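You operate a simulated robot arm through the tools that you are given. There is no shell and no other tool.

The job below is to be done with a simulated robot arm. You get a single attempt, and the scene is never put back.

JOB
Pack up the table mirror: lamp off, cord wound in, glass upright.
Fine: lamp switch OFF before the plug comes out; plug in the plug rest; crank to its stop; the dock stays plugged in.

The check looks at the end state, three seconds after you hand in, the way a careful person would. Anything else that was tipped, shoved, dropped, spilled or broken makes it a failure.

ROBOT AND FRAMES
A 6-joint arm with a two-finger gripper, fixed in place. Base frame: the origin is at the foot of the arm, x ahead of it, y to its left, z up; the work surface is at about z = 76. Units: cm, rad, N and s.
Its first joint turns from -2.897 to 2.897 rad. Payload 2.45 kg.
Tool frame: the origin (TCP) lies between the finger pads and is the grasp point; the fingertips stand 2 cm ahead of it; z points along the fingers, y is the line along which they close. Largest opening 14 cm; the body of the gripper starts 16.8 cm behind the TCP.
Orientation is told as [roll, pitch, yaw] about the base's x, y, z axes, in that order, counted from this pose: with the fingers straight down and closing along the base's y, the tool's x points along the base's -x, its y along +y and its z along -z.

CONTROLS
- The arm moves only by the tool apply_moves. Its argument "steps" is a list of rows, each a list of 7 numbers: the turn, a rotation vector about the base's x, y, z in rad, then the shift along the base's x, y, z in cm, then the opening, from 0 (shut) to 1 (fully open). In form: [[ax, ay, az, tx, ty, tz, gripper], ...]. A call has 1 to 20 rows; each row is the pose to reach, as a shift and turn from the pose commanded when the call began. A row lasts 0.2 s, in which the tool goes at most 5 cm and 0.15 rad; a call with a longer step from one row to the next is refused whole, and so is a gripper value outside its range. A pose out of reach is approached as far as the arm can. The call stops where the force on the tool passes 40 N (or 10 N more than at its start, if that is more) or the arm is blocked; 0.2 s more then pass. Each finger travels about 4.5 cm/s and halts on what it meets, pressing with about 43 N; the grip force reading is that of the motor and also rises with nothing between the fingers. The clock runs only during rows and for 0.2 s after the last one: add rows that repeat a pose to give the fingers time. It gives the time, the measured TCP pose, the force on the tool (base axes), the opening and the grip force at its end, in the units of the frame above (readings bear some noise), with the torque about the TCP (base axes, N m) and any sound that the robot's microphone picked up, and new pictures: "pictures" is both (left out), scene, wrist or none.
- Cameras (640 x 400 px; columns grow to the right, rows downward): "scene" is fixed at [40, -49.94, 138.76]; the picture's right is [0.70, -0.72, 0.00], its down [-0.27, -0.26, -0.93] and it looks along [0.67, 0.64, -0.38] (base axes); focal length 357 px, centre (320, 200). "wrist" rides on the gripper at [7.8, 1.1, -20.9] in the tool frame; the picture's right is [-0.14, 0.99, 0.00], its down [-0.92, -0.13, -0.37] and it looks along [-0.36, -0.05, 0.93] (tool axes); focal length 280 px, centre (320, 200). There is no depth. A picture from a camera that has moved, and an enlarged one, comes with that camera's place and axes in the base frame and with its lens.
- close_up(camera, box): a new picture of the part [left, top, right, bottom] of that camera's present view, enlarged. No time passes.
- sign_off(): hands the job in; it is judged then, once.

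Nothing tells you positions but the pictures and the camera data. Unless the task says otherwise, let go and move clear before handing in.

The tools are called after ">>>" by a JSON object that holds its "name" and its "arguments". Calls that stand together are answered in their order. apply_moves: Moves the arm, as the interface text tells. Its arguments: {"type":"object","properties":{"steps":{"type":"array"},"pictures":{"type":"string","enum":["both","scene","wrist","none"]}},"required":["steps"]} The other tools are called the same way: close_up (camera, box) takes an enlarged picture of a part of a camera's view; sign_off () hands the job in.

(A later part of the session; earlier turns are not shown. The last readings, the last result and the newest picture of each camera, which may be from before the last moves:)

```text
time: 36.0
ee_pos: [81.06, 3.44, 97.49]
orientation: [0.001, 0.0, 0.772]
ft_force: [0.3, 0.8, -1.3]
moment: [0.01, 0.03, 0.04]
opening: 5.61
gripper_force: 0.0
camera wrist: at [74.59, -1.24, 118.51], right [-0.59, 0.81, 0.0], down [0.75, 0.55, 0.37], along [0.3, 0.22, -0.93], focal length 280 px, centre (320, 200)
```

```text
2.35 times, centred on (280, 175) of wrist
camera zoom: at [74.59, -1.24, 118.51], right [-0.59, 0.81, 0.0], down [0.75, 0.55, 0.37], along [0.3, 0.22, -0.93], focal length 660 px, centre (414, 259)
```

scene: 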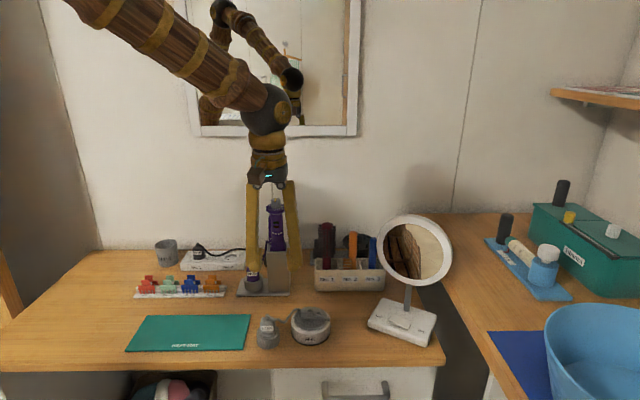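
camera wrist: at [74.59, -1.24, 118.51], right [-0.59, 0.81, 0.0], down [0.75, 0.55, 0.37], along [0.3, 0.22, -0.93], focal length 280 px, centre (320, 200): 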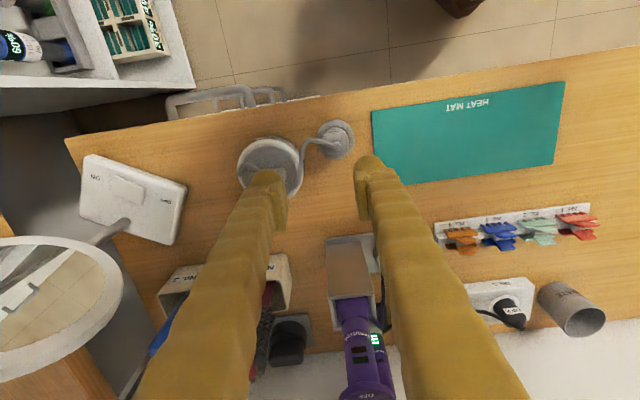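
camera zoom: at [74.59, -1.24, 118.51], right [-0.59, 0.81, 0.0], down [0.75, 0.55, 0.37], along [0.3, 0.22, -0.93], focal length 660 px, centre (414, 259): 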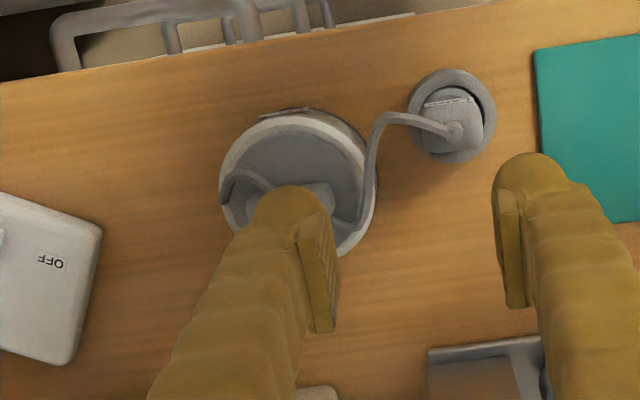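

The plug stayed put in the rest. Now for the reel, I'll move so the wrist camera looks straight onto it to see the crank bar, the cord and any turn markings.

>>> {"name": "apply_moves", "arguments": {"steps": [[0, 0, 0, 3, 0, 0, 0.5], [0, 0, 0, 6.5, 0, 0, 0.7], [0, 0, 0, 9.5, 0.4, 0, 0.9], [0, 0, 0, 10.5, 0.4, 0, 1], [0, 0, 0, 10.5, 0.4, 0, 1], [0, 0, 0, 10.5, 0.4, 0, 1]], "pictures": "wrist"}}

>>> {"name": "close_up", "arguments": {"camera": "wrist", "box": [240, 60, 400, 180]}}

>>> {"name": "close_up", "arguments": {"camera": "scene", "box": [280, 295, 340, 350]}}

```text
time: 37.4
ee_pos: [91.41, 3.79, 97.98]
orientation: [0.0, -0.001, 0.77]
ft_force: [-0.5, 0.1, 0.0]
moment: [0.0, 0.0, 0.04]
opening: 14.0
gripper_force: 0.0
camera wrist: at [84.94, -0.84, 118.82], right [-0.59, 0.81, 0.0], down [0.75, 0.55, 0.37], along [0.3, 0.22, -0.93], focal length 280 px, centre (320, 200)
```

wrist: 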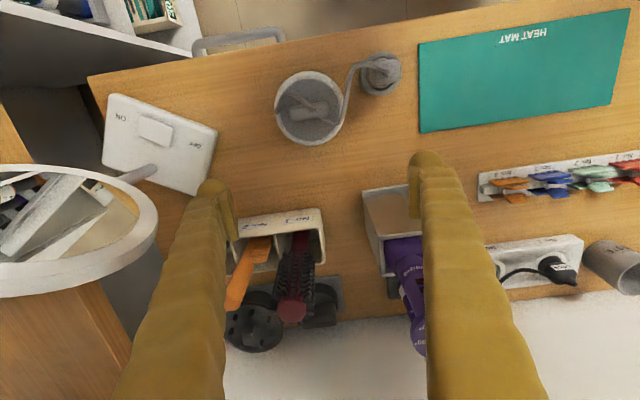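

```text
3.33 times, centred on (320, 120) of wrist
camera zoom: at [84.94, -0.84, 118.82], right [-0.59, 0.81, 0.0], down [0.75, 0.55, 0.37], along [0.3, 0.22, -0.93], focal length 935 px, centre (320, 467)
```

zoom: 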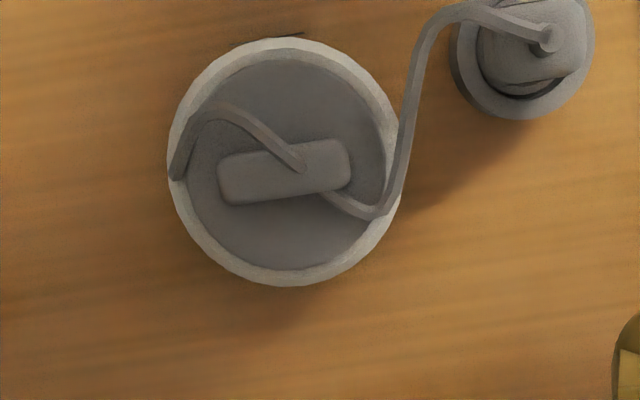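

```text
7.27 times, centred on (310, 322) of scene
camera zoom: at [40.0, -49.94, 138.76], right [0.7, -0.72, 0.0], down [-0.27, -0.26, -0.93], along [0.67, 0.64, -0.38], focal length 2596 px, centre (393, -691)
```

zoom: 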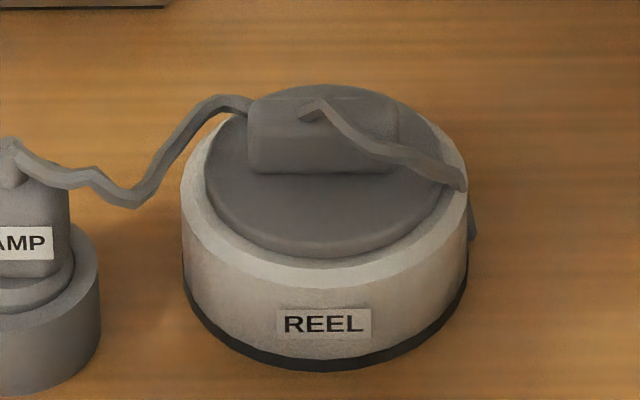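

The crank is a bar about 4.9 × 1.8 cm centred on the reel at about (87.75,-0.4), lying along the desk direction. I'll turn the gripper a quarter turn so the fingers can close across the bar, and move above it.

>>> {"name": "apply_moves", "arguments": {"steps": [[0, 0, -0.145, -0.5, -0.5, 0, 0.8], [0, 0, -0.29, -1, -1, 0, 0.6], [0, 0, -0.435, -1.5, -1.5, 0, 0.45], [0, 0, -0.58, -2, -2, 0, 0.35], [0, 0, -0.725, -2.5, -2.5, 0, 0.32], [0, 0, -0.87, -3, -3, 0, 0.32], [0, 0, -1.015, -3.3, -3.5, 0, 0.32], [0, 0, -1.16, -3.6, -4, 0, 0.32], [0, 0, -1.305, -3.65, -4.2, 0, 0.32], [0, 0, -1.45, -3.65, -4.2, -2, 0.32], [0, 0, -1.56, -3.65, -4.2, -5, 0.32], [0, 0, -1.56, -3.65, -4.2, -8, 0.32], [0, 0, -1.56, -3.65, -4.2, -8, 0.32]]}}

>>> {"name": "close_up", "arguments": {"camera": "wrist", "box": [220, 100, 420, 250]}}

>>> {"name": "close_up", "arguments": {"camera": "scene", "box": [240, 270, 360, 350]}}

```text
time: 40.2
ee_pos: [87.38, -0.53, 89.97]
orientation: [-0.001, -0.002, -0.79]
ft_force: [-0.5, -0.5, 0.5]
moment: [0.01, 0.01, 0.01]
opening: 4.47
gripper_force: 0.1
camera wrist: at [82.59, 5.79, 110.91], right [0.8, 0.6, 0.0], down [0.56, -0.74, 0.37], along [0.22, -0.3, -0.93], focal length 280 px, centre (320, 200)
```

scene: 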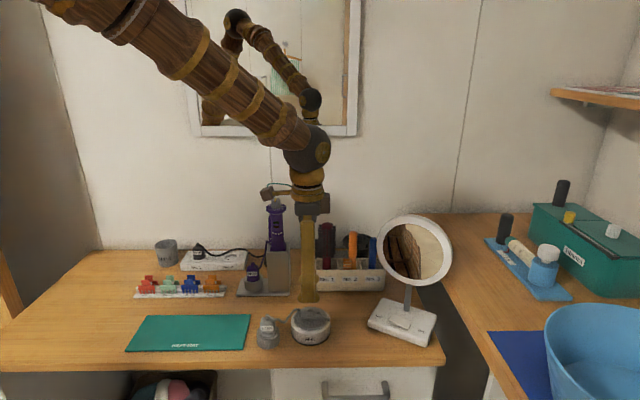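
wrist: 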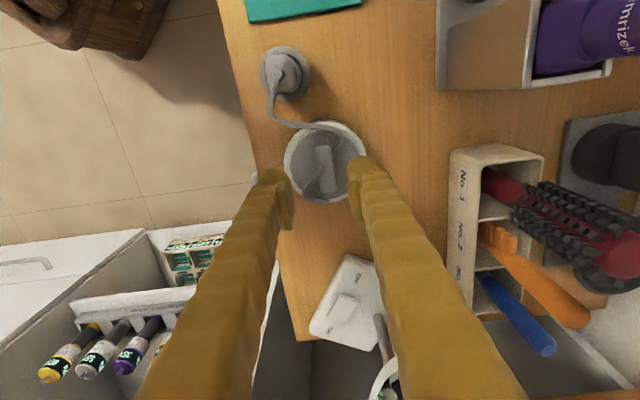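

```text
2.67 times, centred on (320, 175) of wrist
camera zoom: at [82.59, 5.79, 110.91], right [0.8, 0.6, 0.0], down [0.56, -0.74, 0.37], along [0.22, -0.3, -0.93], focal length 748 px, centre (320, 267)
```

zoom: 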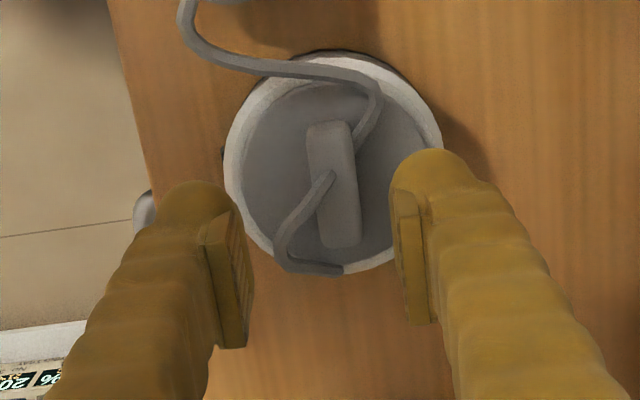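

```text
5.00 times, centred on (300, 310) of scene
camera zoom: at [40.0, -49.94, 138.76], right [0.7, -0.72, 0.0], down [-0.27, -0.26, -0.93], along [0.67, 0.64, -0.38], focal length 1784 px, centre (420, -350)
```

zoom: 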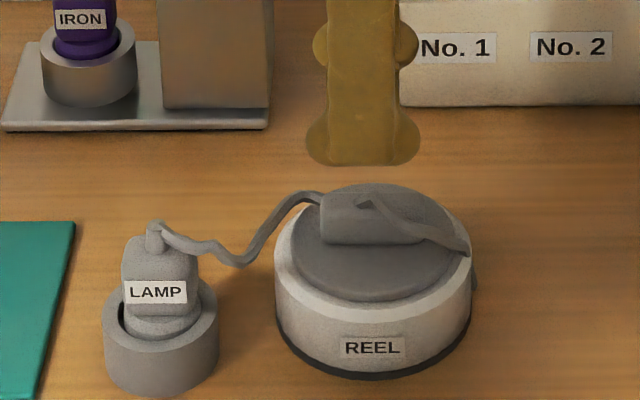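

The bar's centre is at about (87.8,-0.25), roughly half a centimetre off the gripper's middle. I'll correct this and descend around the bar.

>>> {"name": "apply_moves", "arguments": {"steps": [[0, 0, 0, 0.45, 0.3, -1.5, 0.32], [0, 0, 0, 0.45, 0.3, -4, 0.32], [0, 0, 0, 0.45, 0.3, -5.8, 0.32], [0, 0, 0, 0.45, 0.3, -6.8, 0.32], [0, 0, 0, 0.45, 0.3, -7.3, 0.32]]}}

>>> {"name": "close_up", "arguments": {"camera": "wrist", "box": [220, 100, 420, 250]}}

>>> {"name": "close_up", "arguments": {"camera": "scene", "box": [260, 280, 350, 350]}}

```text
time: 41.4
ee_pos: [88.07, -0.16, 82.57]
orientation: [-0.001, 0.0, -0.789]
ft_force: [0.3, 0.3, -0.7]
moment: [0.02, 0.01, -0.02]
opening: 4.51
gripper_force: 0.1
camera wrist: at [83.24, 6.24, 103.62], right [0.8, 0.6, 0.0], down [0.56, -0.74, 0.37], along [0.22, -0.3, -0.93], focal length 280 px, centre (320, 200)
```

scene: 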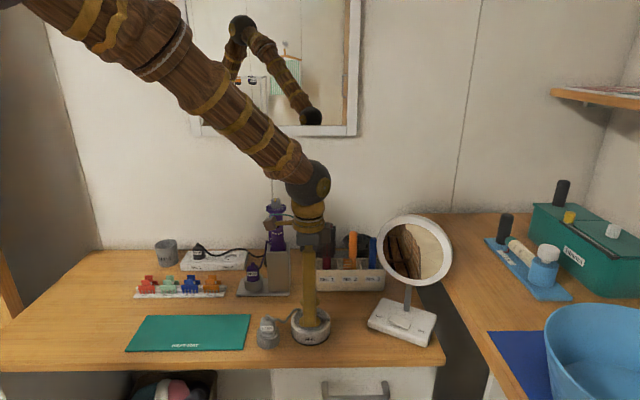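
wrist: 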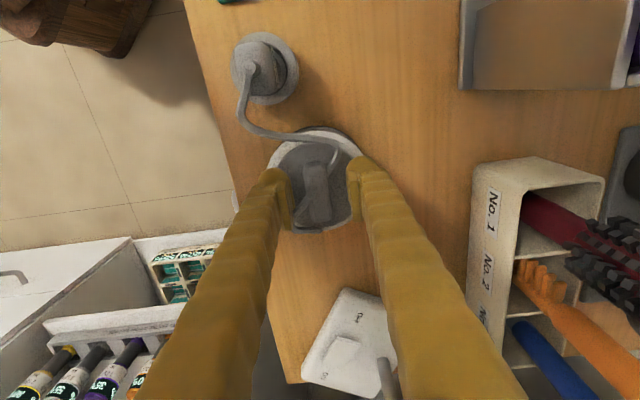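

```text
2.67 times, centred on (320, 175) of wrist
camera zoom: at [83.24, 6.24, 103.62], right [0.8, 0.6, 0.0], down [0.56, -0.74, 0.37], along [0.22, -0.3, -0.93], focal length 748 px, centre (320, 267)
```

zoom: 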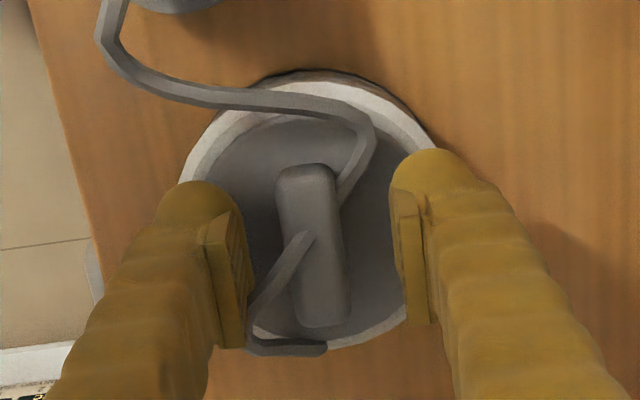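

```text
5.71 times, centred on (305, 315) of scene
camera zoom: at [40.0, -49.94, 138.76], right [0.7, -0.72, 0.0], down [-0.27, -0.26, -0.93], along [0.67, 0.64, -0.38], focal length 2039 px, centre (406, -457)
```

zoom: 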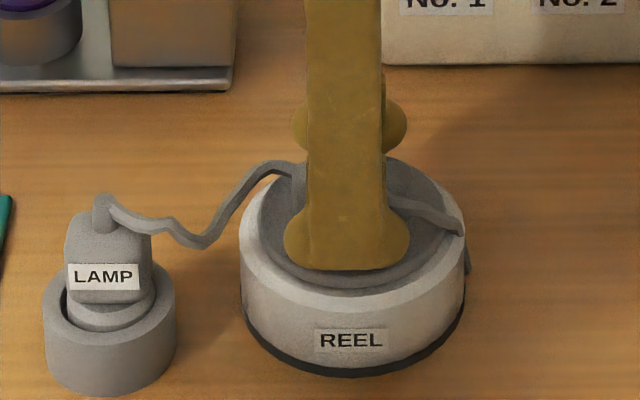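

The bar sits between the pads and is aligned with them. I'll close on it.

>>> {"name": "apply_moves", "arguments": {"steps": [[0, 0, 0, -0.1, -0.08, -0.1, 0.25], [0, 0, 0, -0.1, -0.08, -0.1, 0.12], [0, 0, 0, -0.1, -0.08, -0.1, 0.05], [0, 0, 0, -0.1, -0.08, -0.1, 0.05], [0, 0, 0, -0.1, -0.08, -0.1, 0.05]], "pictures": "wrist"}}

>>> {"name": "close_up", "arguments": {"camera": "wrist", "box": [220, 100, 420, 250]}}

```text
time: 42.6
ee_pos: [88.05, -0.17, 82.57]
orientation: [0.0, -0.002, -0.788]
ft_force: [-1.7, -4.5, -0.6]
moment: [-0.07, 0.0, 0.0]
opening: 1.71
gripper_force: 42.6
camera wrist: at [83.2, 6.13, 103.56], right [0.8, 0.6, 0.0], down [0.56, -0.74, 0.37], along [0.22, -0.3, -0.93], focal length 280 px, centre (320, 200)
```

wrist: 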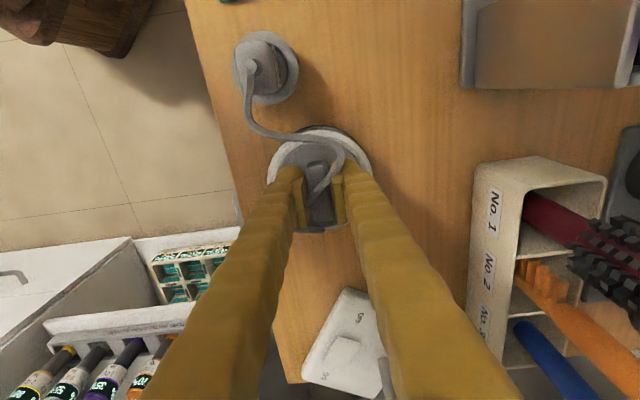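

```text
2.67 times, centred on (320, 175) of wrist
camera zoom: at [83.2, 6.13, 103.56], right [0.8, 0.6, 0.0], down [0.56, -0.74, 0.37], along [0.22, -0.3, -0.93], focal length 748 px, centre (320, 267)
```

zoom: 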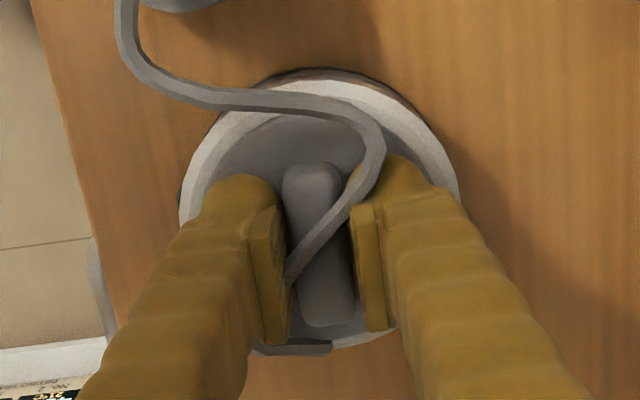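

The crank bar is gripped (1.7 cm, 43 N). I'll test which way it turns with a small clockwise turn first, watching the torque.

>>> {"name": "apply_moves", "arguments": {"steps": [[0, 0, -0.05, -0.04, -0.1, 0, 0.05], [0, 0, -0.1, -0.04, -0.1, 0, 0.05], [0, 0, -0.15, -0.04, -0.1, 0, 0.05], [0, 0, -0.2, -0.04, -0.1, 0, 0.05]]}}

>>> {"name": "close_up", "arguments": {"camera": "scene", "box": [260, 280, 350, 350]}}

>>> {"name": "close_up", "arguments": {"camera": "wrist", "box": [220, 100, 420, 250]}}

```text
time: 43.6
ee_pos: [87.98, -0.33, 82.55]
orientation: [-0.001, -0.001, -0.989]
ft_force: [2.3, 3.9, 3.4]
moment: [0.14, 0.05, 0.01]
opening: 1.68
gripper_force: 42.8
camera wrist: at [84.51, 6.84, 103.56], right [0.9, 0.43, 0.0], down [0.4, -0.84, 0.37], along [0.16, -0.33, -0.93], focal length 280 px, centre (320, 200)
```

scene: 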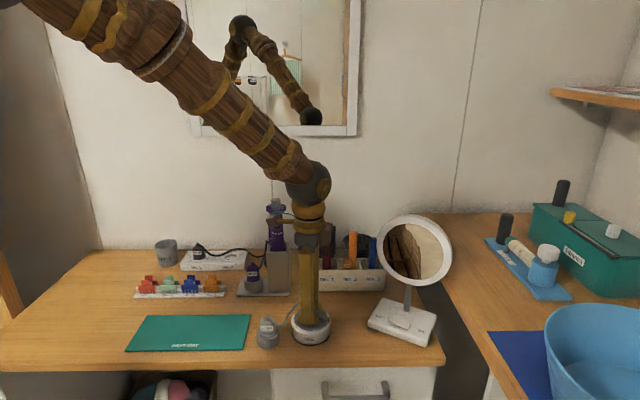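
wrist: 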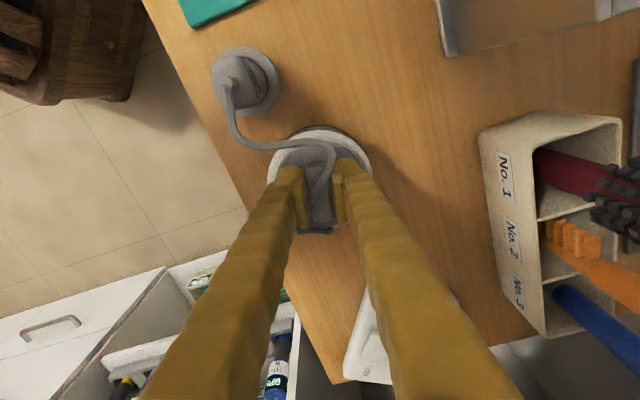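

```text
5.71 times, centred on (305, 315) of scene
camera zoom: at [40.0, -49.94, 138.76], right [0.7, -0.72, 0.0], down [-0.27, -0.26, -0.93], along [0.67, 0.64, -0.38], focal length 2039 px, centre (406, -457)
```

zoom: 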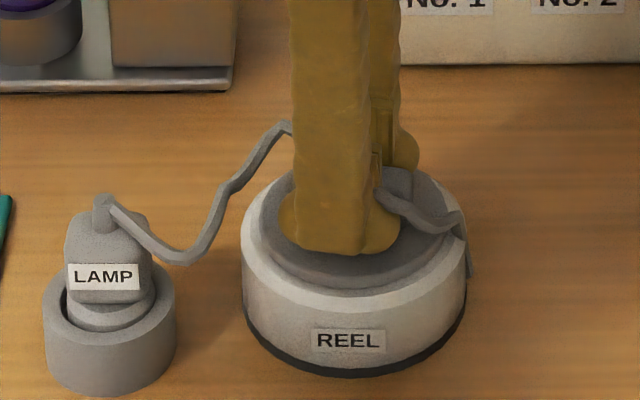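

```text
2.67 times, centred on (320, 175) of wrist
camera zoom: at [84.51, 6.84, 103.56], right [0.9, 0.43, 0.0], down [0.4, -0.84, 0.37], along [0.16, -0.33, -0.93], focal length 748 px, centre (320, 267)
```

zoom: 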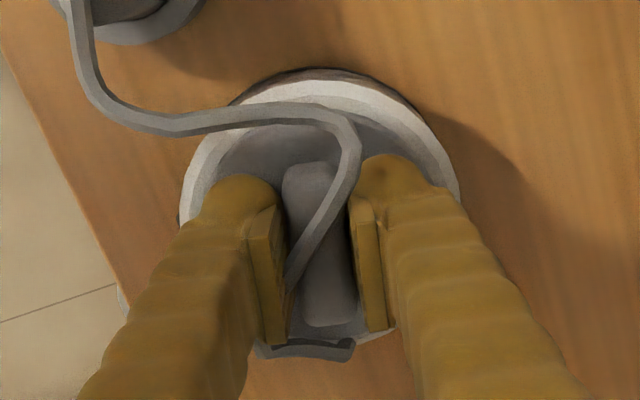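

The bar turned freely clockwise by 0.2 rad. I'll go back and try a little past the start the other way, to see whether that side has a stop.

>>> {"name": "apply_moves", "arguments": {"steps": [[0, 0, 0.1, 0, 0, 0, 0.05], [0, 0, 0.2, 0, 0, 0, 0.05], [0, 0, 0.27, 0, 0, 0, 0.05], [0, 0, 0.34, 0, 0, 0, 0.05]]}}

>>> {"name": "close_up", "arguments": {"camera": "scene", "box": [260, 280, 350, 350]}}

>>> {"name": "close_up", "arguments": {"camera": "wrist", "box": [220, 100, 420, 250]}}

```text
time: 44.6
ee_pos: [87.96, -0.35, 82.73]
orientation: [-0.002, 0.0, -0.647]
ft_force: [0.1, -1.1, 0.2]
moment: [0.19, 0.13, -0.1]
opening: 1.72
gripper_force: 42.4
camera wrist: at [82.31, 5.29, 103.56], right [0.71, 0.71, 0.0], down [0.66, -0.66, 0.37], along [0.26, -0.26, -0.93], focal length 280 px, centre (320, 200)
```

scene: 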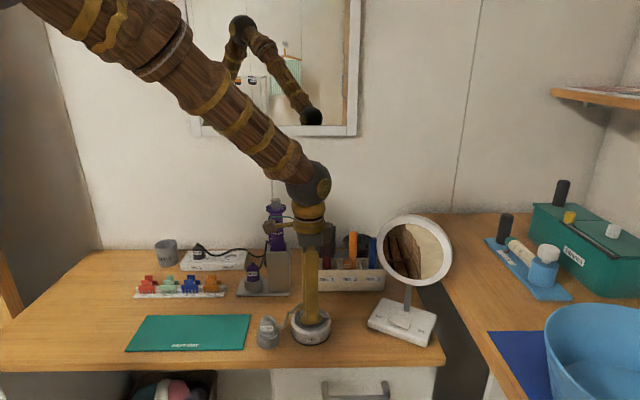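
wrist: 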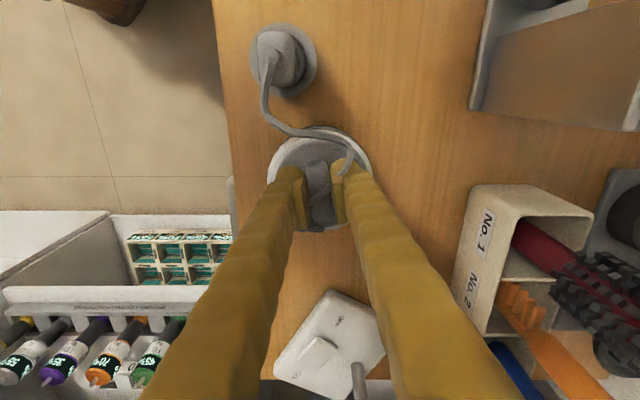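

```text
5.71 times, centred on (305, 315) of scene
camera zoom: at [40.0, -49.94, 138.76], right [0.7, -0.72, 0.0], down [-0.27, -0.26, -0.93], along [0.67, 0.64, -0.38], focal length 2039 px, centre (406, -457)
```

zoom: 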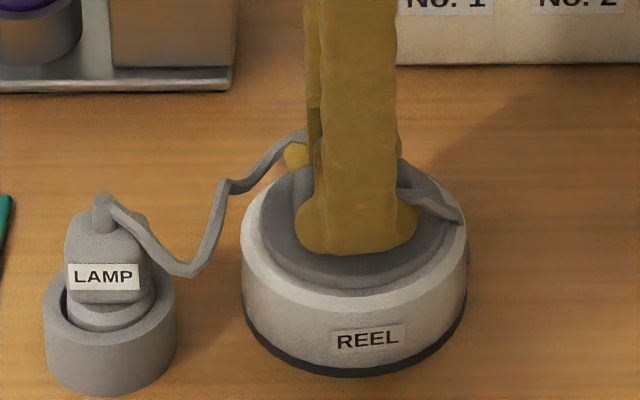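

```text
2.67 times, centred on (320, 175) of wrist
camera zoom: at [82.31, 5.29, 103.56], right [0.71, 0.71, 0.0], down [0.66, -0.66, 0.37], along [0.26, -0.26, -0.93], focal length 748 px, centre (320, 267)
```

zoom: 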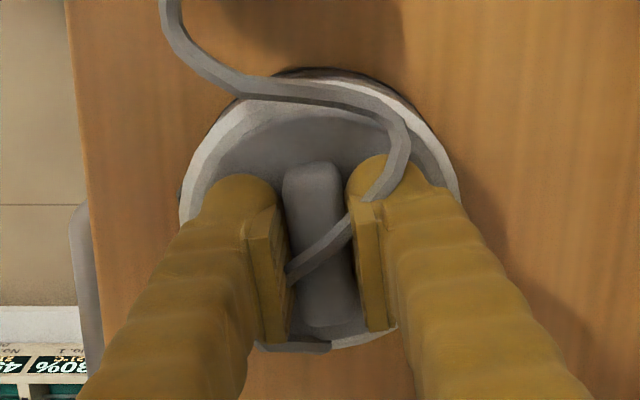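

Past the start, the reel's body turned along with the crank (the REEL label moved about 9°), so that side is the start stop and clockwise is the winding direction. I'll wind clockwise, and once it reaches its end stop I can bring the body back to where it was.

>>> {"name": "apply_moves", "arguments": {"steps": [[0, 0, -0.13, 0, 0, 0, 0.05], [0, 0, -0.26, 0, 0, 0, 0.05], [0, 0, -0.39, 0, 0, 0, 0.05], [0, 0, -0.52, 0, 0, 0, 0.05], [0, 0, -0.65, 0, 0, 0, 0.05], [0, 0, -0.78, 0, 0, 0, 0.05], [0, 0, -0.91, 0, 0, 0, 0.05], [0, 0, -1.04, 0, 0, 0, 0.05]]}}

>>> {"name": "close_up", "arguments": {"camera": "scene", "box": [260, 280, 350, 350]}}

>>> {"name": "close_up", "arguments": {"camera": "wrist", "box": [220, 100, 420, 250]}}

```text
time: 46.4
ee_pos: [87.93, -0.38, 82.49]
orientation: [-0.001, 0.0, -1.693]
ft_force: [-11.0, 2.5, 9.5]
moment: [0.08, 0.1, -0.01]
opening: 1.72
gripper_force: 42.6
camera wrist: at [89.86, 7.31, 103.55], right [0.97, -0.26, 0.0], down [-0.24, -0.9, 0.37], along [-0.1, -0.36, -0.93], focal length 280 px, centre (320, 200)
```

scene: 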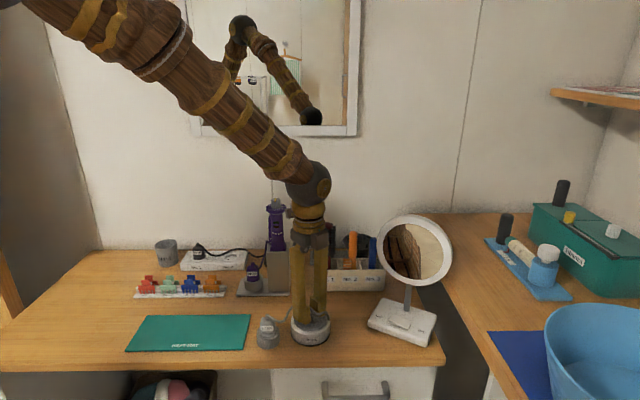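
wrist: 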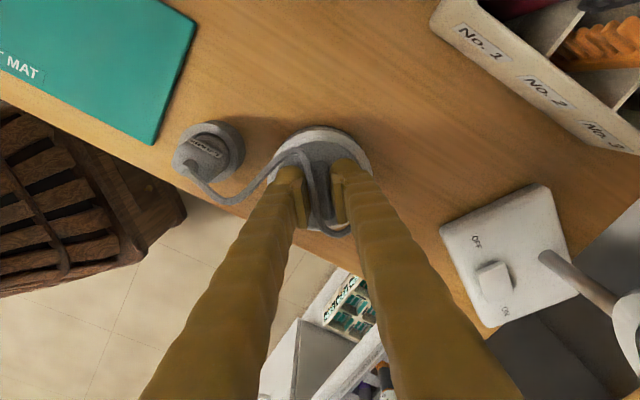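

```text
5.71 times, centred on (305, 315) of scene
camera zoom: at [40.0, -49.94, 138.76], right [0.7, -0.72, 0.0], down [-0.27, -0.26, -0.93], along [0.67, 0.64, -0.38], focal length 2039 px, centre (406, -457)
```

zoom: 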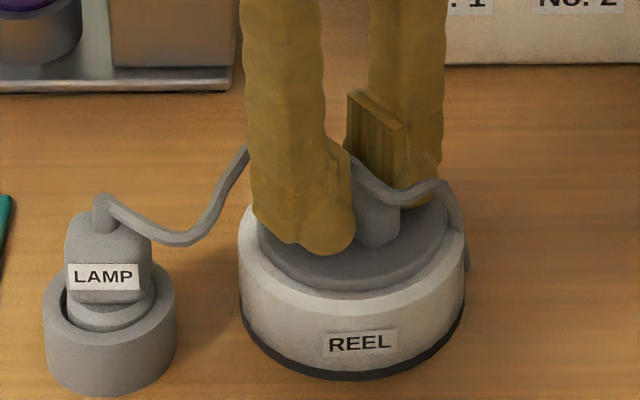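

```text
2.67 times, centred on (320, 175) of wrist
camera zoom: at [89.86, 7.31, 103.55], right [0.97, -0.26, 0.0], down [-0.24, -0.9, 0.37], along [-0.1, -0.36, -0.93], focal length 748 px, centre (320, 267)
```

zoom: 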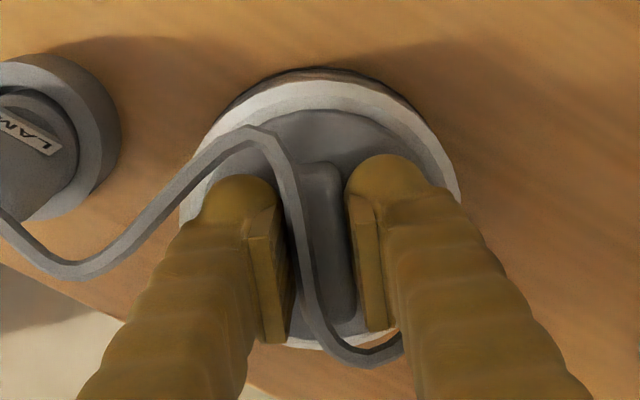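

Winding clockwise works: the crank has turned nearly a radian relative to the body. There's a slight sideways load, so I'll recentre by about 1.5 mm and keep winding.

>>> {"name": "apply_moves", "arguments": {"steps": [[0, 0, -0.03, -0.15, 0, 0.1, 0.05], [0, 0, -0.16, -0.18, 0, 0.1, 0.05], [0, 0, -0.29, -0.18, 0, 0.1, 0.05], [0, 0, -0.42, -0.18, 0, 0.1, 0.05], [0, 0, -0.55, -0.18, 0, 0.1, 0.05], [0, 0, -0.68, -0.18, 0, 0.1, 0.05], [0, 0, -0.81, -0.18, 0, 0.1, 0.05]]}}

>>> {"name": "close_up", "arguments": {"camera": "scene", "box": [260, 280, 350, 350]}}

>>> {"name": "close_up", "arguments": {"camera": "wrist", "box": [220, 100, 420, 250]}}

```text
time: 48.0
ee_pos: [87.84, -0.26, 82.7]
orientation: [0.0, -0.001, -2.501]
ft_force: [-0.1, -0.9, 1.1]
moment: [0.0, -0.01, 0.01]
opening: 1.69
gripper_force: 42.8
camera wrist: at [94.65, 3.52, 103.64], right [0.48, -0.88, 0.0], down [-0.81, -0.45, 0.37], along [-0.32, -0.18, -0.93], focal length 280 px, centre (320, 200)
```

scene: 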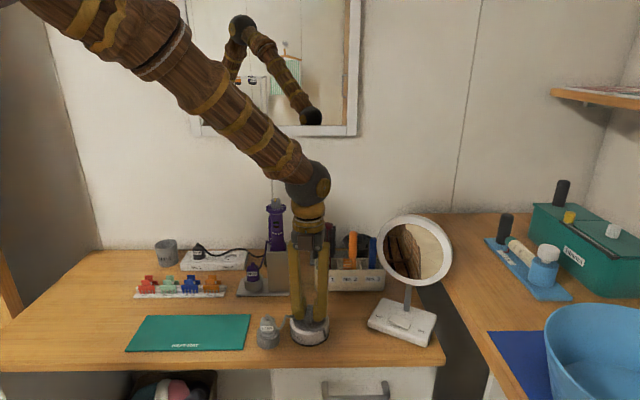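
wrist: 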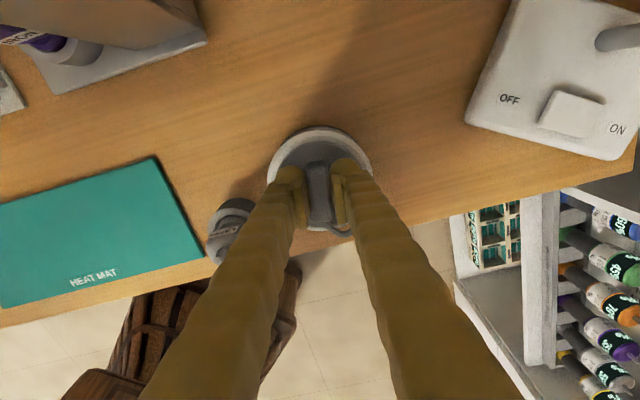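

```text
5.71 times, centred on (305, 315) of scene
camera zoom: at [40.0, -49.94, 138.76], right [0.7, -0.72, 0.0], down [-0.27, -0.26, -0.93], along [0.67, 0.64, -0.38], focal length 2039 px, centre (406, -457)
```

zoom: 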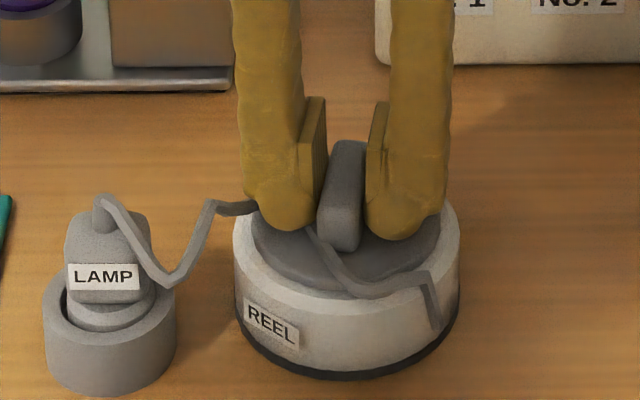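

```text
2.67 times, centred on (320, 175) of wrist
camera zoom: at [94.65, 3.52, 103.64], right [0.48, -0.88, 0.0], down [-0.81, -0.45, 0.37], along [-0.32, -0.18, -0.93], focal length 748 px, centre (320, 267)
```

zoom: 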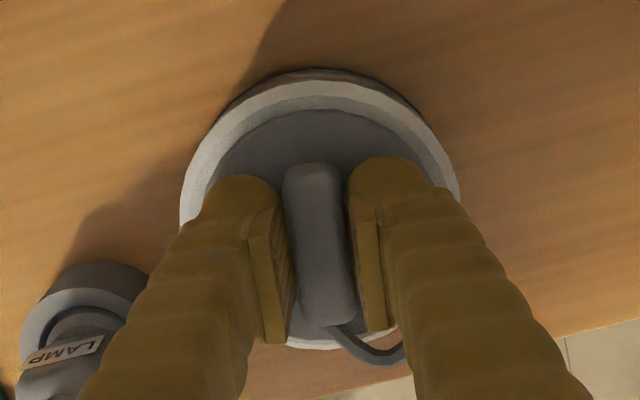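

The REEL label has swung about 43° clockwise with the crank, so it appears the crank reached its end stop at roughly 55–57° of travel. I'll verify by turning back a little and forward again while watching the label.

>>> {"name": "apply_moves", "arguments": {"steps": [[0, 0, 0.1, 0, 0, 0, 0.05], [0, 0, 0.2, 0, 0, 0, 0.05], [0, 0, 0.3, 0, 0, 0, 0.05]], "pictures": "scene"}}

>>> {"name": "close_up", "arguments": {"camera": "scene", "box": [260, 280, 350, 350]}}

```text
time: 48.8
ee_pos: [87.84, -0.36, 82.75]
orientation: [0.0, -0.002, -2.199]
ft_force: [0.4, -0.3, 0.0]
moment: [0.04, -0.01, -0.03]
opening: 1.69
gripper_force: 42.9
```

scene: 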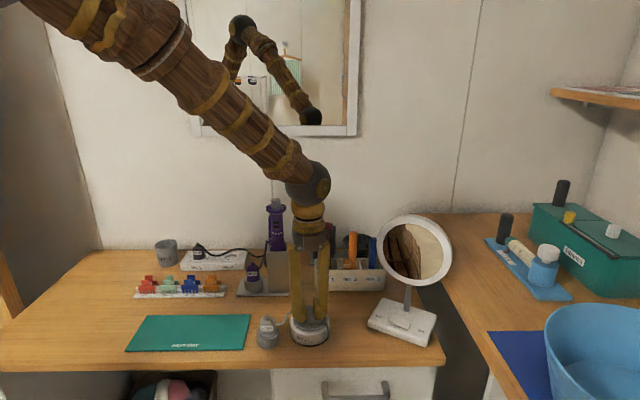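

```text
5.71 times, centred on (305, 315) of scene
camera zoom: at [40.0, -49.94, 138.76], right [0.7, -0.72, 0.0], down [-0.27, -0.26, -0.93], along [0.67, 0.64, -0.38], focal length 2039 px, centre (406, -457)
```

zoom: 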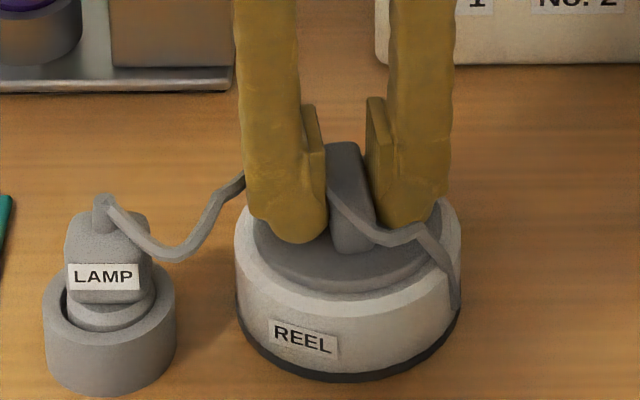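

The body follows the crank in both directions when I'm not pressing down, so that wasn't a stop: the crank's own friction just beats the light reel's grip on the table. I'll turn the body back to its original heading first, then wind while pressing down lightly to hold the body still.

>>> {"name": "apply_moves", "arguments": {"steps": [[0, 0, 0.1, 0, 0, 0, 0.05], [0, 0, 0.2, 0, 0, 0, 0.05], [0, 0, 0.3, 0, 0, 0, 0.05], [0, 0, 0.37, 0, 0, 0, 0.05]], "pictures": "scene"}}

>>> {"name": "close_up", "arguments": {"camera": "scene", "box": [260, 280, 350, 350]}}

```text
time: 49.8
ee_pos: [87.76, -0.31, 82.59]
orientation: [0.0, -0.002, -1.828]
ft_force: [-0.1, -0.2, -0.3]
moment: [0.0, 0.0, -0.02]
opening: 1.68
gripper_force: 43.0
```

scene: 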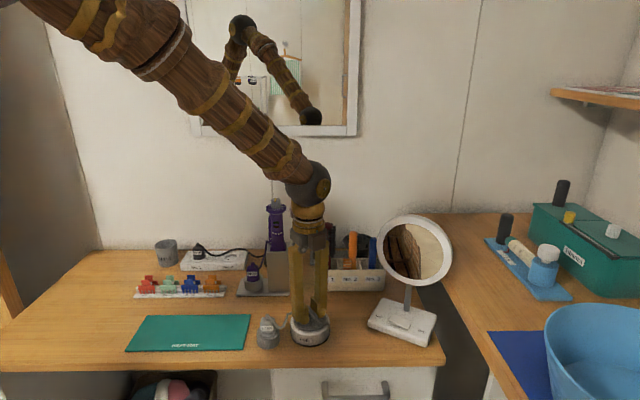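

```text
5.71 times, centred on (305, 315) of scene
camera zoom: at [40.0, -49.94, 138.76], right [0.7, -0.72, 0.0], down [-0.27, -0.26, -0.93], along [0.67, 0.64, -0.38], focal length 2039 px, centre (406, -457)
```

zoom: 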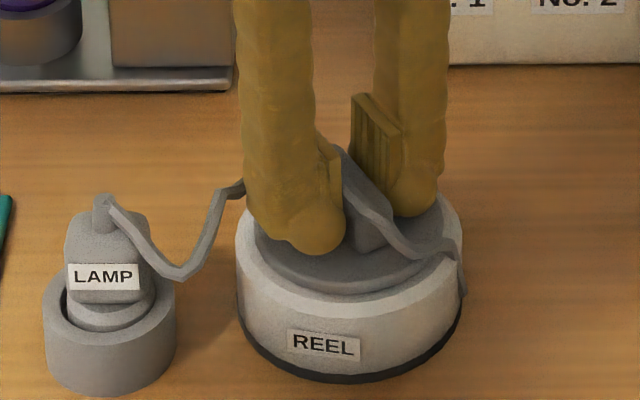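

The body came part of the way back; I can correct its heading at the end. Now I'll press down lightly and wind clockwise, checking whether the body holds still.

>>> {"name": "apply_moves", "arguments": {"steps": [[0, 0, 0, 0, 0, -0.15, 0.05], [0, 0, -0.1, 0, 0, -0.25, 0.05], [0, 0, -0.2, 0, 0, -0.25, 0.05], [0, 0, -0.3, 0, 0, -0.25, 0.05], [0, 0, -0.4, 0, 0, -0.25, 0.05]], "pictures": "scene"}}

>>> {"name": "close_up", "arguments": {"camera": "scene", "box": [260, 280, 350, 350]}}

```text
time: 50.9
ee_pos: [87.73, -0.31, 82.7]
orientation: [0.0, -0.001, -2.12]
ft_force: [-3.8, 2.2, 7.9]
moment: [0.39, -0.2, -0.01]
opening: 1.69
gripper_force: 42.7
stopped in row 5: the force on the tool passed its limit at 41 N (the readings are from after the stop); the commanded pose is now the measured one
```

scene: 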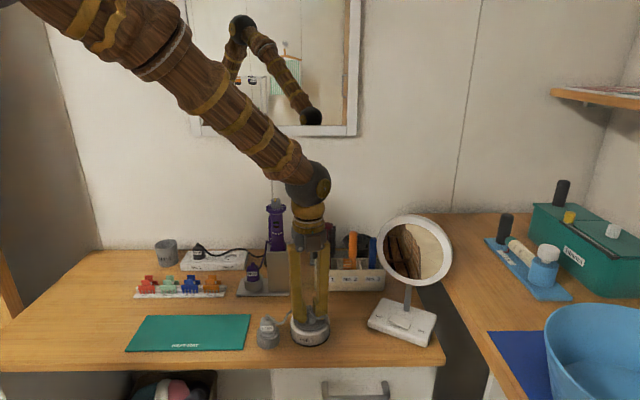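

```text
5.71 times, centred on (305, 315) of scene
camera zoom: at [40.0, -49.94, 138.76], right [0.7, -0.72, 0.0], down [-0.27, -0.26, -0.93], along [0.67, 0.64, -0.38], focal length 2039 px, centre (406, -457)
```

zoom: 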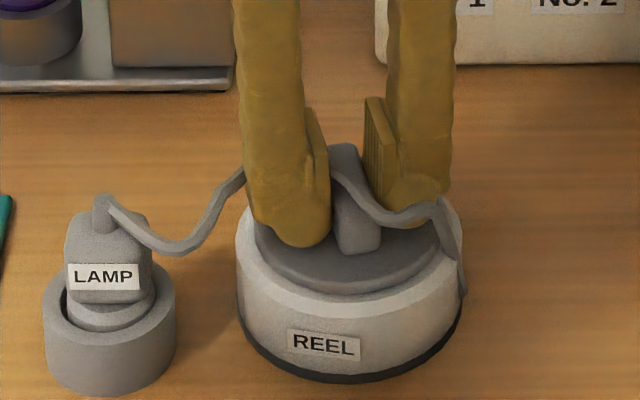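

Pressing down keeps the body still while the crank turns. I'll continue clockwise with a lighter press.

>>> {"name": "apply_moves", "arguments": {"steps": [[0, 0, -0.1, 0, 0, -0.05, 0.05], [0, 0, -0.2, 0, 0, -0.06, 0.05], [0, 0, -0.3, 0, 0, -0.06, 0.05], [0, 0, -0.4, 0, 0, -0.06, 0.05], [0, 0, -0.5, 0, 0, -0.06, 0.05]], "pictures": "scene"}}

>>> {"name": "close_up", "arguments": {"camera": "scene", "box": [260, 280, 350, 350]}}

```text
time: 52.0
ee_pos: [87.83, -0.4, 82.61]
orientation: [0.002, -0.001, -2.623]
ft_force: [1.7, -22.0, 18.6]
moment: [-0.28, 0.11, 0.11]
opening: 1.67
gripper_force: 42.0
```

scene: 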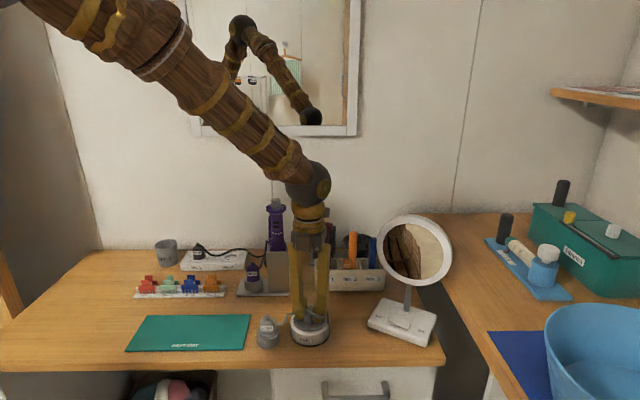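

```text
5.71 times, centred on (305, 315) of scene
camera zoom: at [40.0, -49.94, 138.76], right [0.7, -0.72, 0.0], down [-0.27, -0.26, -0.93], along [0.67, 0.64, -0.38], focal length 2039 px, centre (406, -457)
```

zoom: 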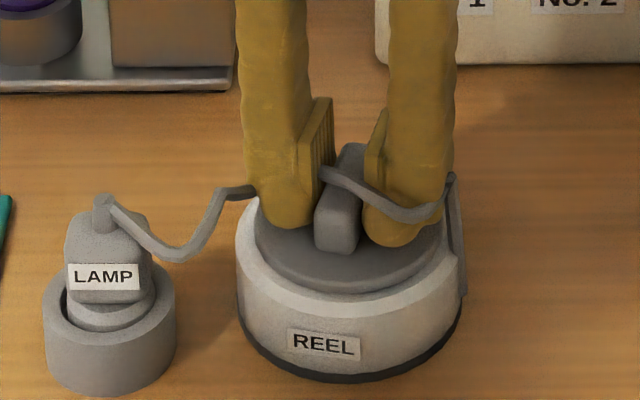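

The body stayed put and the crank keeps turning with no stop yet (about 1.6 rad so far). I'm near the end of this wrist stroke, so I'll release, lift, turn the gripper back half a turn, and regrip.

>>> {"name": "apply_moves", "arguments": {"steps": [[0, 0, 0, 0, -0.12, 0.05, 0.05], [0, 0, 0, 0, -0.12, 0.1, 0.2], [0, 0, 0, 0, -0.12, 0.1, 0.3], [0, 0, 0, 0, -0.12, 0.1, 0.32], [0, 0, 0, 0, -0.12, 2, 0.32], [0, 0, 0, 0, -0.12, 4, 0.32], [0, 0, 0.145, 0, -0.12, 5, 0.32], [0, 0, 0.29, 0, -0.12, 5, 0.32], [0, 0, 0.435, 0, -0.12, 5, 0.32], [0, 0, 0.58, 0, -0.12, 5, 0.32], [0, 0, 0.725, 0, -0.12, 5, 0.32], [0, 0, 0.87, 0, -0.12, 5, 0.32], [0, 0, 1.015, 0, -0.12, 5, 0.32], [0, 0, 1.16, 0, -0.12, 5, 0.32], [0, 0, 1.305, 0, -0.12, 5, 0.32], [0, 0, 1.45, 0, -0.12, 5, 0.32], [0, 0, 1.57, 0, -0.12, 5, 0.32]], "pictures": "scene"}}

>>> {"name": "close_up", "arguments": {"camera": "scene", "box": [260, 280, 350, 350]}}

```text
time: 55.6
ee_pos: [87.77, -0.52, 87.4]
orientation: [-0.001, 0.0, -1.051]
ft_force: [-0.2, -0.2, 1.2]
moment: [-0.03, 0.01, 0.01]
opening: 4.47
gripper_force: 0.1
```

scene: 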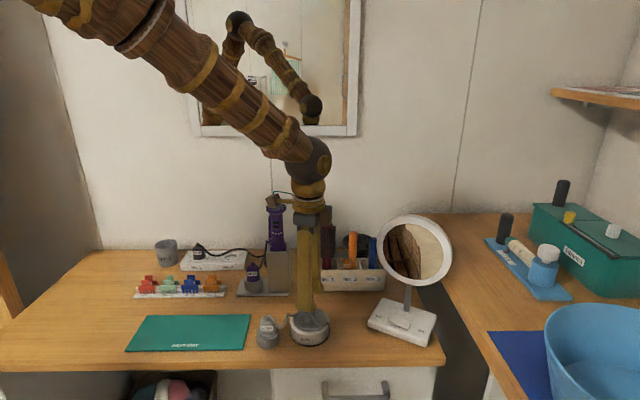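

```text
5.71 times, centred on (305, 315) of scene
camera zoom: at [40.0, -49.94, 138.76], right [0.7, -0.72, 0.0], down [-0.27, -0.26, -0.93], along [0.67, 0.64, -0.38], focal length 2039 px, centre (406, -457)
```

zoom: 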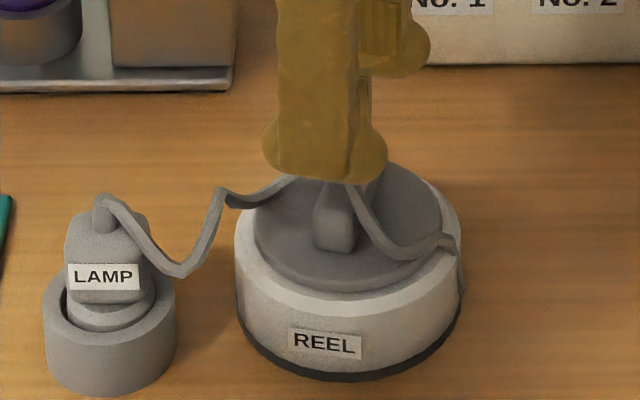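

I'll finish the half turn back to match the bar's direction and check alignment with the wrist camera.

>>> {"name": "apply_moves", "arguments": {"steps": [[0, 0, 0.145, 0, 0, 0, 0.32], [0, 0, 0.29, 0, 0, 0, 0.32], [0, 0, 0.435, 0, 0, 0, 0.32], [0, 0, 0.58, 0, 0, 0, 0.32], [0, 0, 0.725, 0, 0, 0, 0.32], [0, 0, 0.87, 0, 0, 0, 0.32], [0, 0, 1.015, 0, 0, 0, 0.32], [0, 0, 1.16, 0, 0, 0, 0.32], [0, 0, 1.305, 0, 0, 0, 0.32], [0, 0, 1.45, 0, 0, 0, 0.32], [0, 0, 1.57, 0, 0, 0, 0.32], [0, 0, 1.57, 0, 0, 0, 0.32]], "pictures": "wrist"}}

>>> {"name": "close_up", "arguments": {"camera": "wrist", "box": [220, 100, 420, 250]}}

```text
time: 58.2
ee_pos: [87.75, -0.43, 87.44]
orientation: [-0.001, 0.0, 0.52]
ft_force: [0.9, 1.5, 0.8]
moment: [0.03, -0.01, 0.01]
opening: 4.49
gripper_force: 0.1
camera wrist: at [80.39, -3.42, 108.5], right [-0.37, 0.93, 0.0], down [0.86, 0.35, 0.37], along [0.34, 0.14, -0.93], focal length 280 px, centre (320, 200)
```

wrist: 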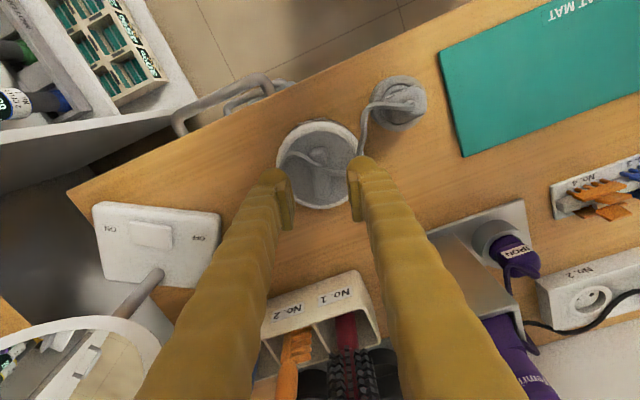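

```text
2.67 times, centred on (320, 175) of wrist
camera zoom: at [80.39, -3.42, 108.5], right [-0.37, 0.93, 0.0], down [0.86, 0.35, 0.37], along [0.34, 0.14, -0.93], focal length 748 px, centre (320, 267)
```

zoom: 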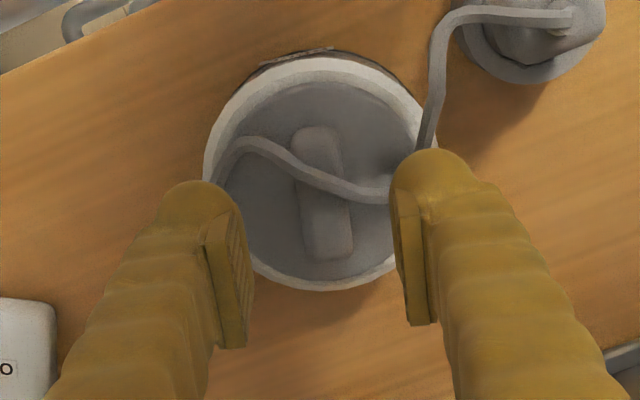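

The bar is aligned and centred between the pads. I'll descend, close on it again, and keep winding clockwise with a light press.

>>> {"name": "apply_moves", "arguments": {"steps": [[0, 0, 0, 0, 0, -2, 0.32], [0, 0, 0, 0, 0, -3.8, 0.32], [0, 0, 0, 0, 0, -4.6, 0.32], [0, 0, 0, 0, 0, -4.75, 0.2], [0, 0, 0, 0, 0, -4.75, 0.1], [0, 0, 0, 0, 0, -4.75, 0.05], [0, 0, 0, 0, 0, -4.75, 0.05]], "pictures": "scene"}}

>>> {"name": "close_up", "arguments": {"camera": "scene", "box": [260, 280, 350, 350]}}

```text
time: 59.9
ee_pos: [87.73, -0.57, 82.73]
orientation: [0.0, 0.0, 0.518]
ft_force: [-6.2, 9.1, 4.5]
moment: [0.1, 0.09, 0.0]
opening: 1.69
gripper_force: 37.3
```

scene: 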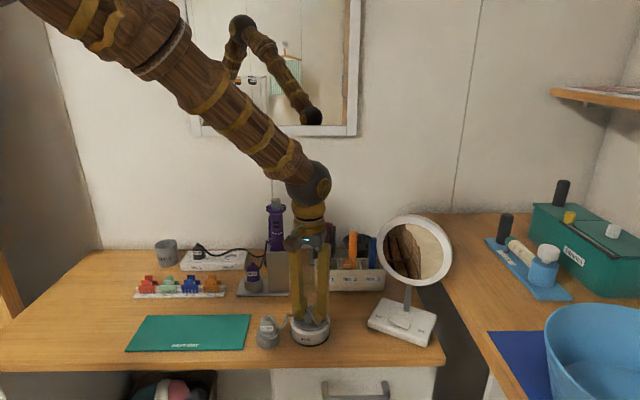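

```text
5.71 times, centred on (305, 315) of scene
camera zoom: at [40.0, -49.94, 138.76], right [0.7, -0.72, 0.0], down [-0.27, -0.26, -0.93], along [0.67, 0.64, -0.38], focal length 2039 px, centre (406, -457)
```

zoom: 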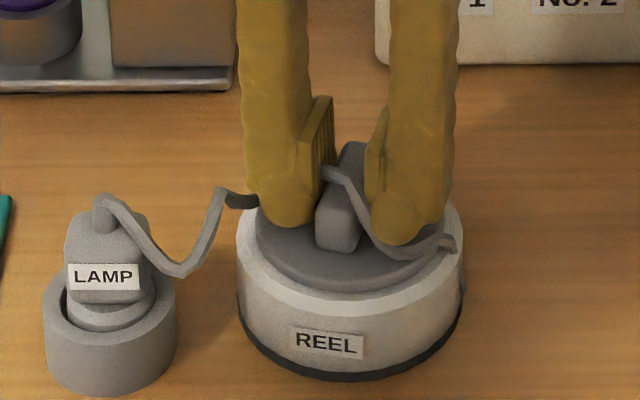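

Regripped. I'll recentre slightly and wind a long clockwise stroke with a light press.

>>> {"name": "apply_moves", "arguments": {"steps": [[0, 0, 0, -0.03, 0.05, -0.05, 0.05], [0, 0, -0.1, -0.03, 0.05, -0.08, 0.05], [0, 0, -0.22, -0.03, 0.05, -0.08, 0.05], [0, 0, -0.34, -0.03, 0.05, -0.08, 0.05], [0, 0, -0.46, -0.03, 0.05, -0.08, 0.05], [0, 0, -0.58, -0.03, 0.05, -0.08, 0.05], [0, 0, -0.7, -0.03, 0.05, -0.08, 0.05], [0, 0, -0.82, -0.03, 0.05, -0.08, 0.05], [0, 0, -0.94, -0.03, 0.05, -0.08, 0.05], [0, 0, -1.06, -0.03, 0.05, -0.08, 0.05]], "pictures": "scene"}}

>>> {"name": "close_up", "arguments": {"camera": "scene", "box": [260, 280, 350, 350]}}

```text
time: 62.0
ee_pos: [87.82, -0.49, 82.72]
orientation: [0.001, -0.002, -0.543]
ft_force: [-7.3, 13.7, 28.4]
moment: [0.15, 0.11, 0.0]
opening: 1.7
gripper_force: 42.5
```

scene: 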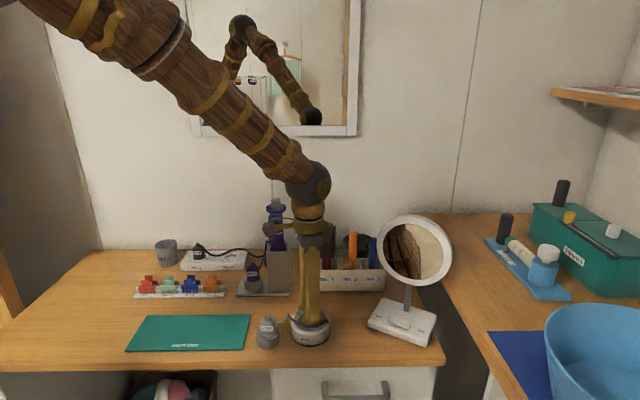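

```text
5.71 times, centred on (305, 315) of scene
camera zoom: at [40.0, -49.94, 138.76], right [0.7, -0.72, 0.0], down [-0.27, -0.26, -0.93], along [0.67, 0.64, -0.38], focal length 2039 px, centre (406, -457)
```

zoom: 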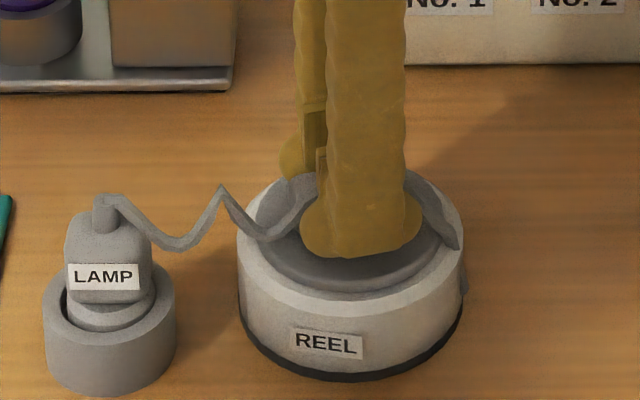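

The crank turned another radian with the body still. I'll continue with a slightly lighter press.

>>> {"name": "apply_moves", "arguments": {"steps": [[0, 0, -0.1, -0.03, 0.03, 0.04, 0.05], [0, 0, -0.22, -0.03, 0.03, 0.04, 0.05], [0, 0, -0.34, -0.03, 0.03, 0.04, 0.05], [0, 0, -0.46, -0.03, 0.03, 0.04, 0.05], [0, 0, -0.58, -0.03, 0.03, 0.04, 0.05], [0, 0, -0.7, -0.03, 0.03, 0.04, 0.05], [0, 0, -0.82, -0.03, 0.03, 0.04, 0.05], [0, 0, -0.94, -0.03, 0.03, 0.04, 0.05], [0, 0, -1.06, -0.03, 0.03, 0.04, 0.05]], "pictures": "scene"}}

>>> {"name": "close_up", "arguments": {"camera": "scene", "box": [260, 280, 350, 350]}}

```text
time: 64.0
ee_pos: [87.7, -0.38, 82.8]
orientation: [0.0, 0.001, -1.602]
ft_force: [-0.2, -0.5, 0.2]
moment: [0.0, 0.01, 0.0]
opening: 1.74
gripper_force: 42.3
```

scene: 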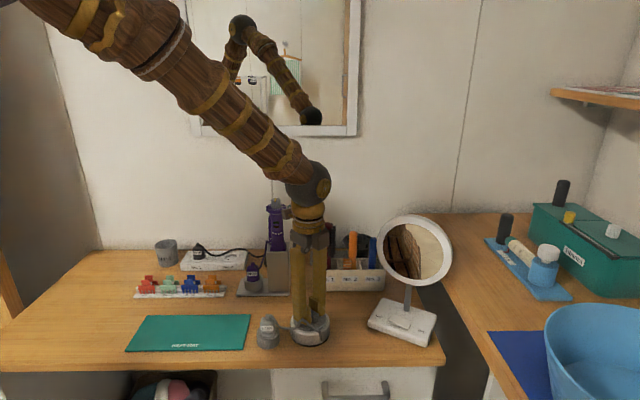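

```text
5.71 times, centred on (305, 315) of scene
camera zoom: at [40.0, -49.94, 138.76], right [0.7, -0.72, 0.0], down [-0.27, -0.26, -0.93], along [0.67, 0.64, -0.38], focal length 2039 px, centre (406, -457)
```

zoom: 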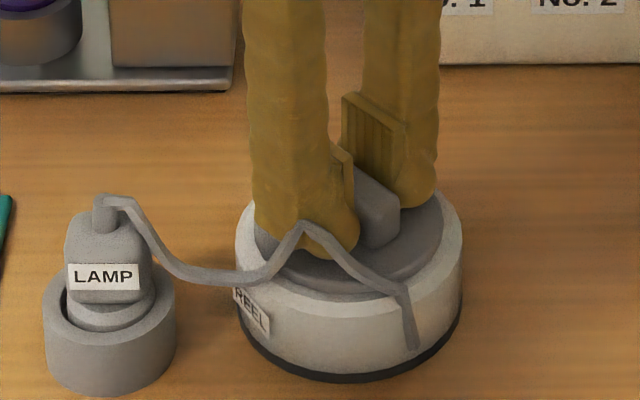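

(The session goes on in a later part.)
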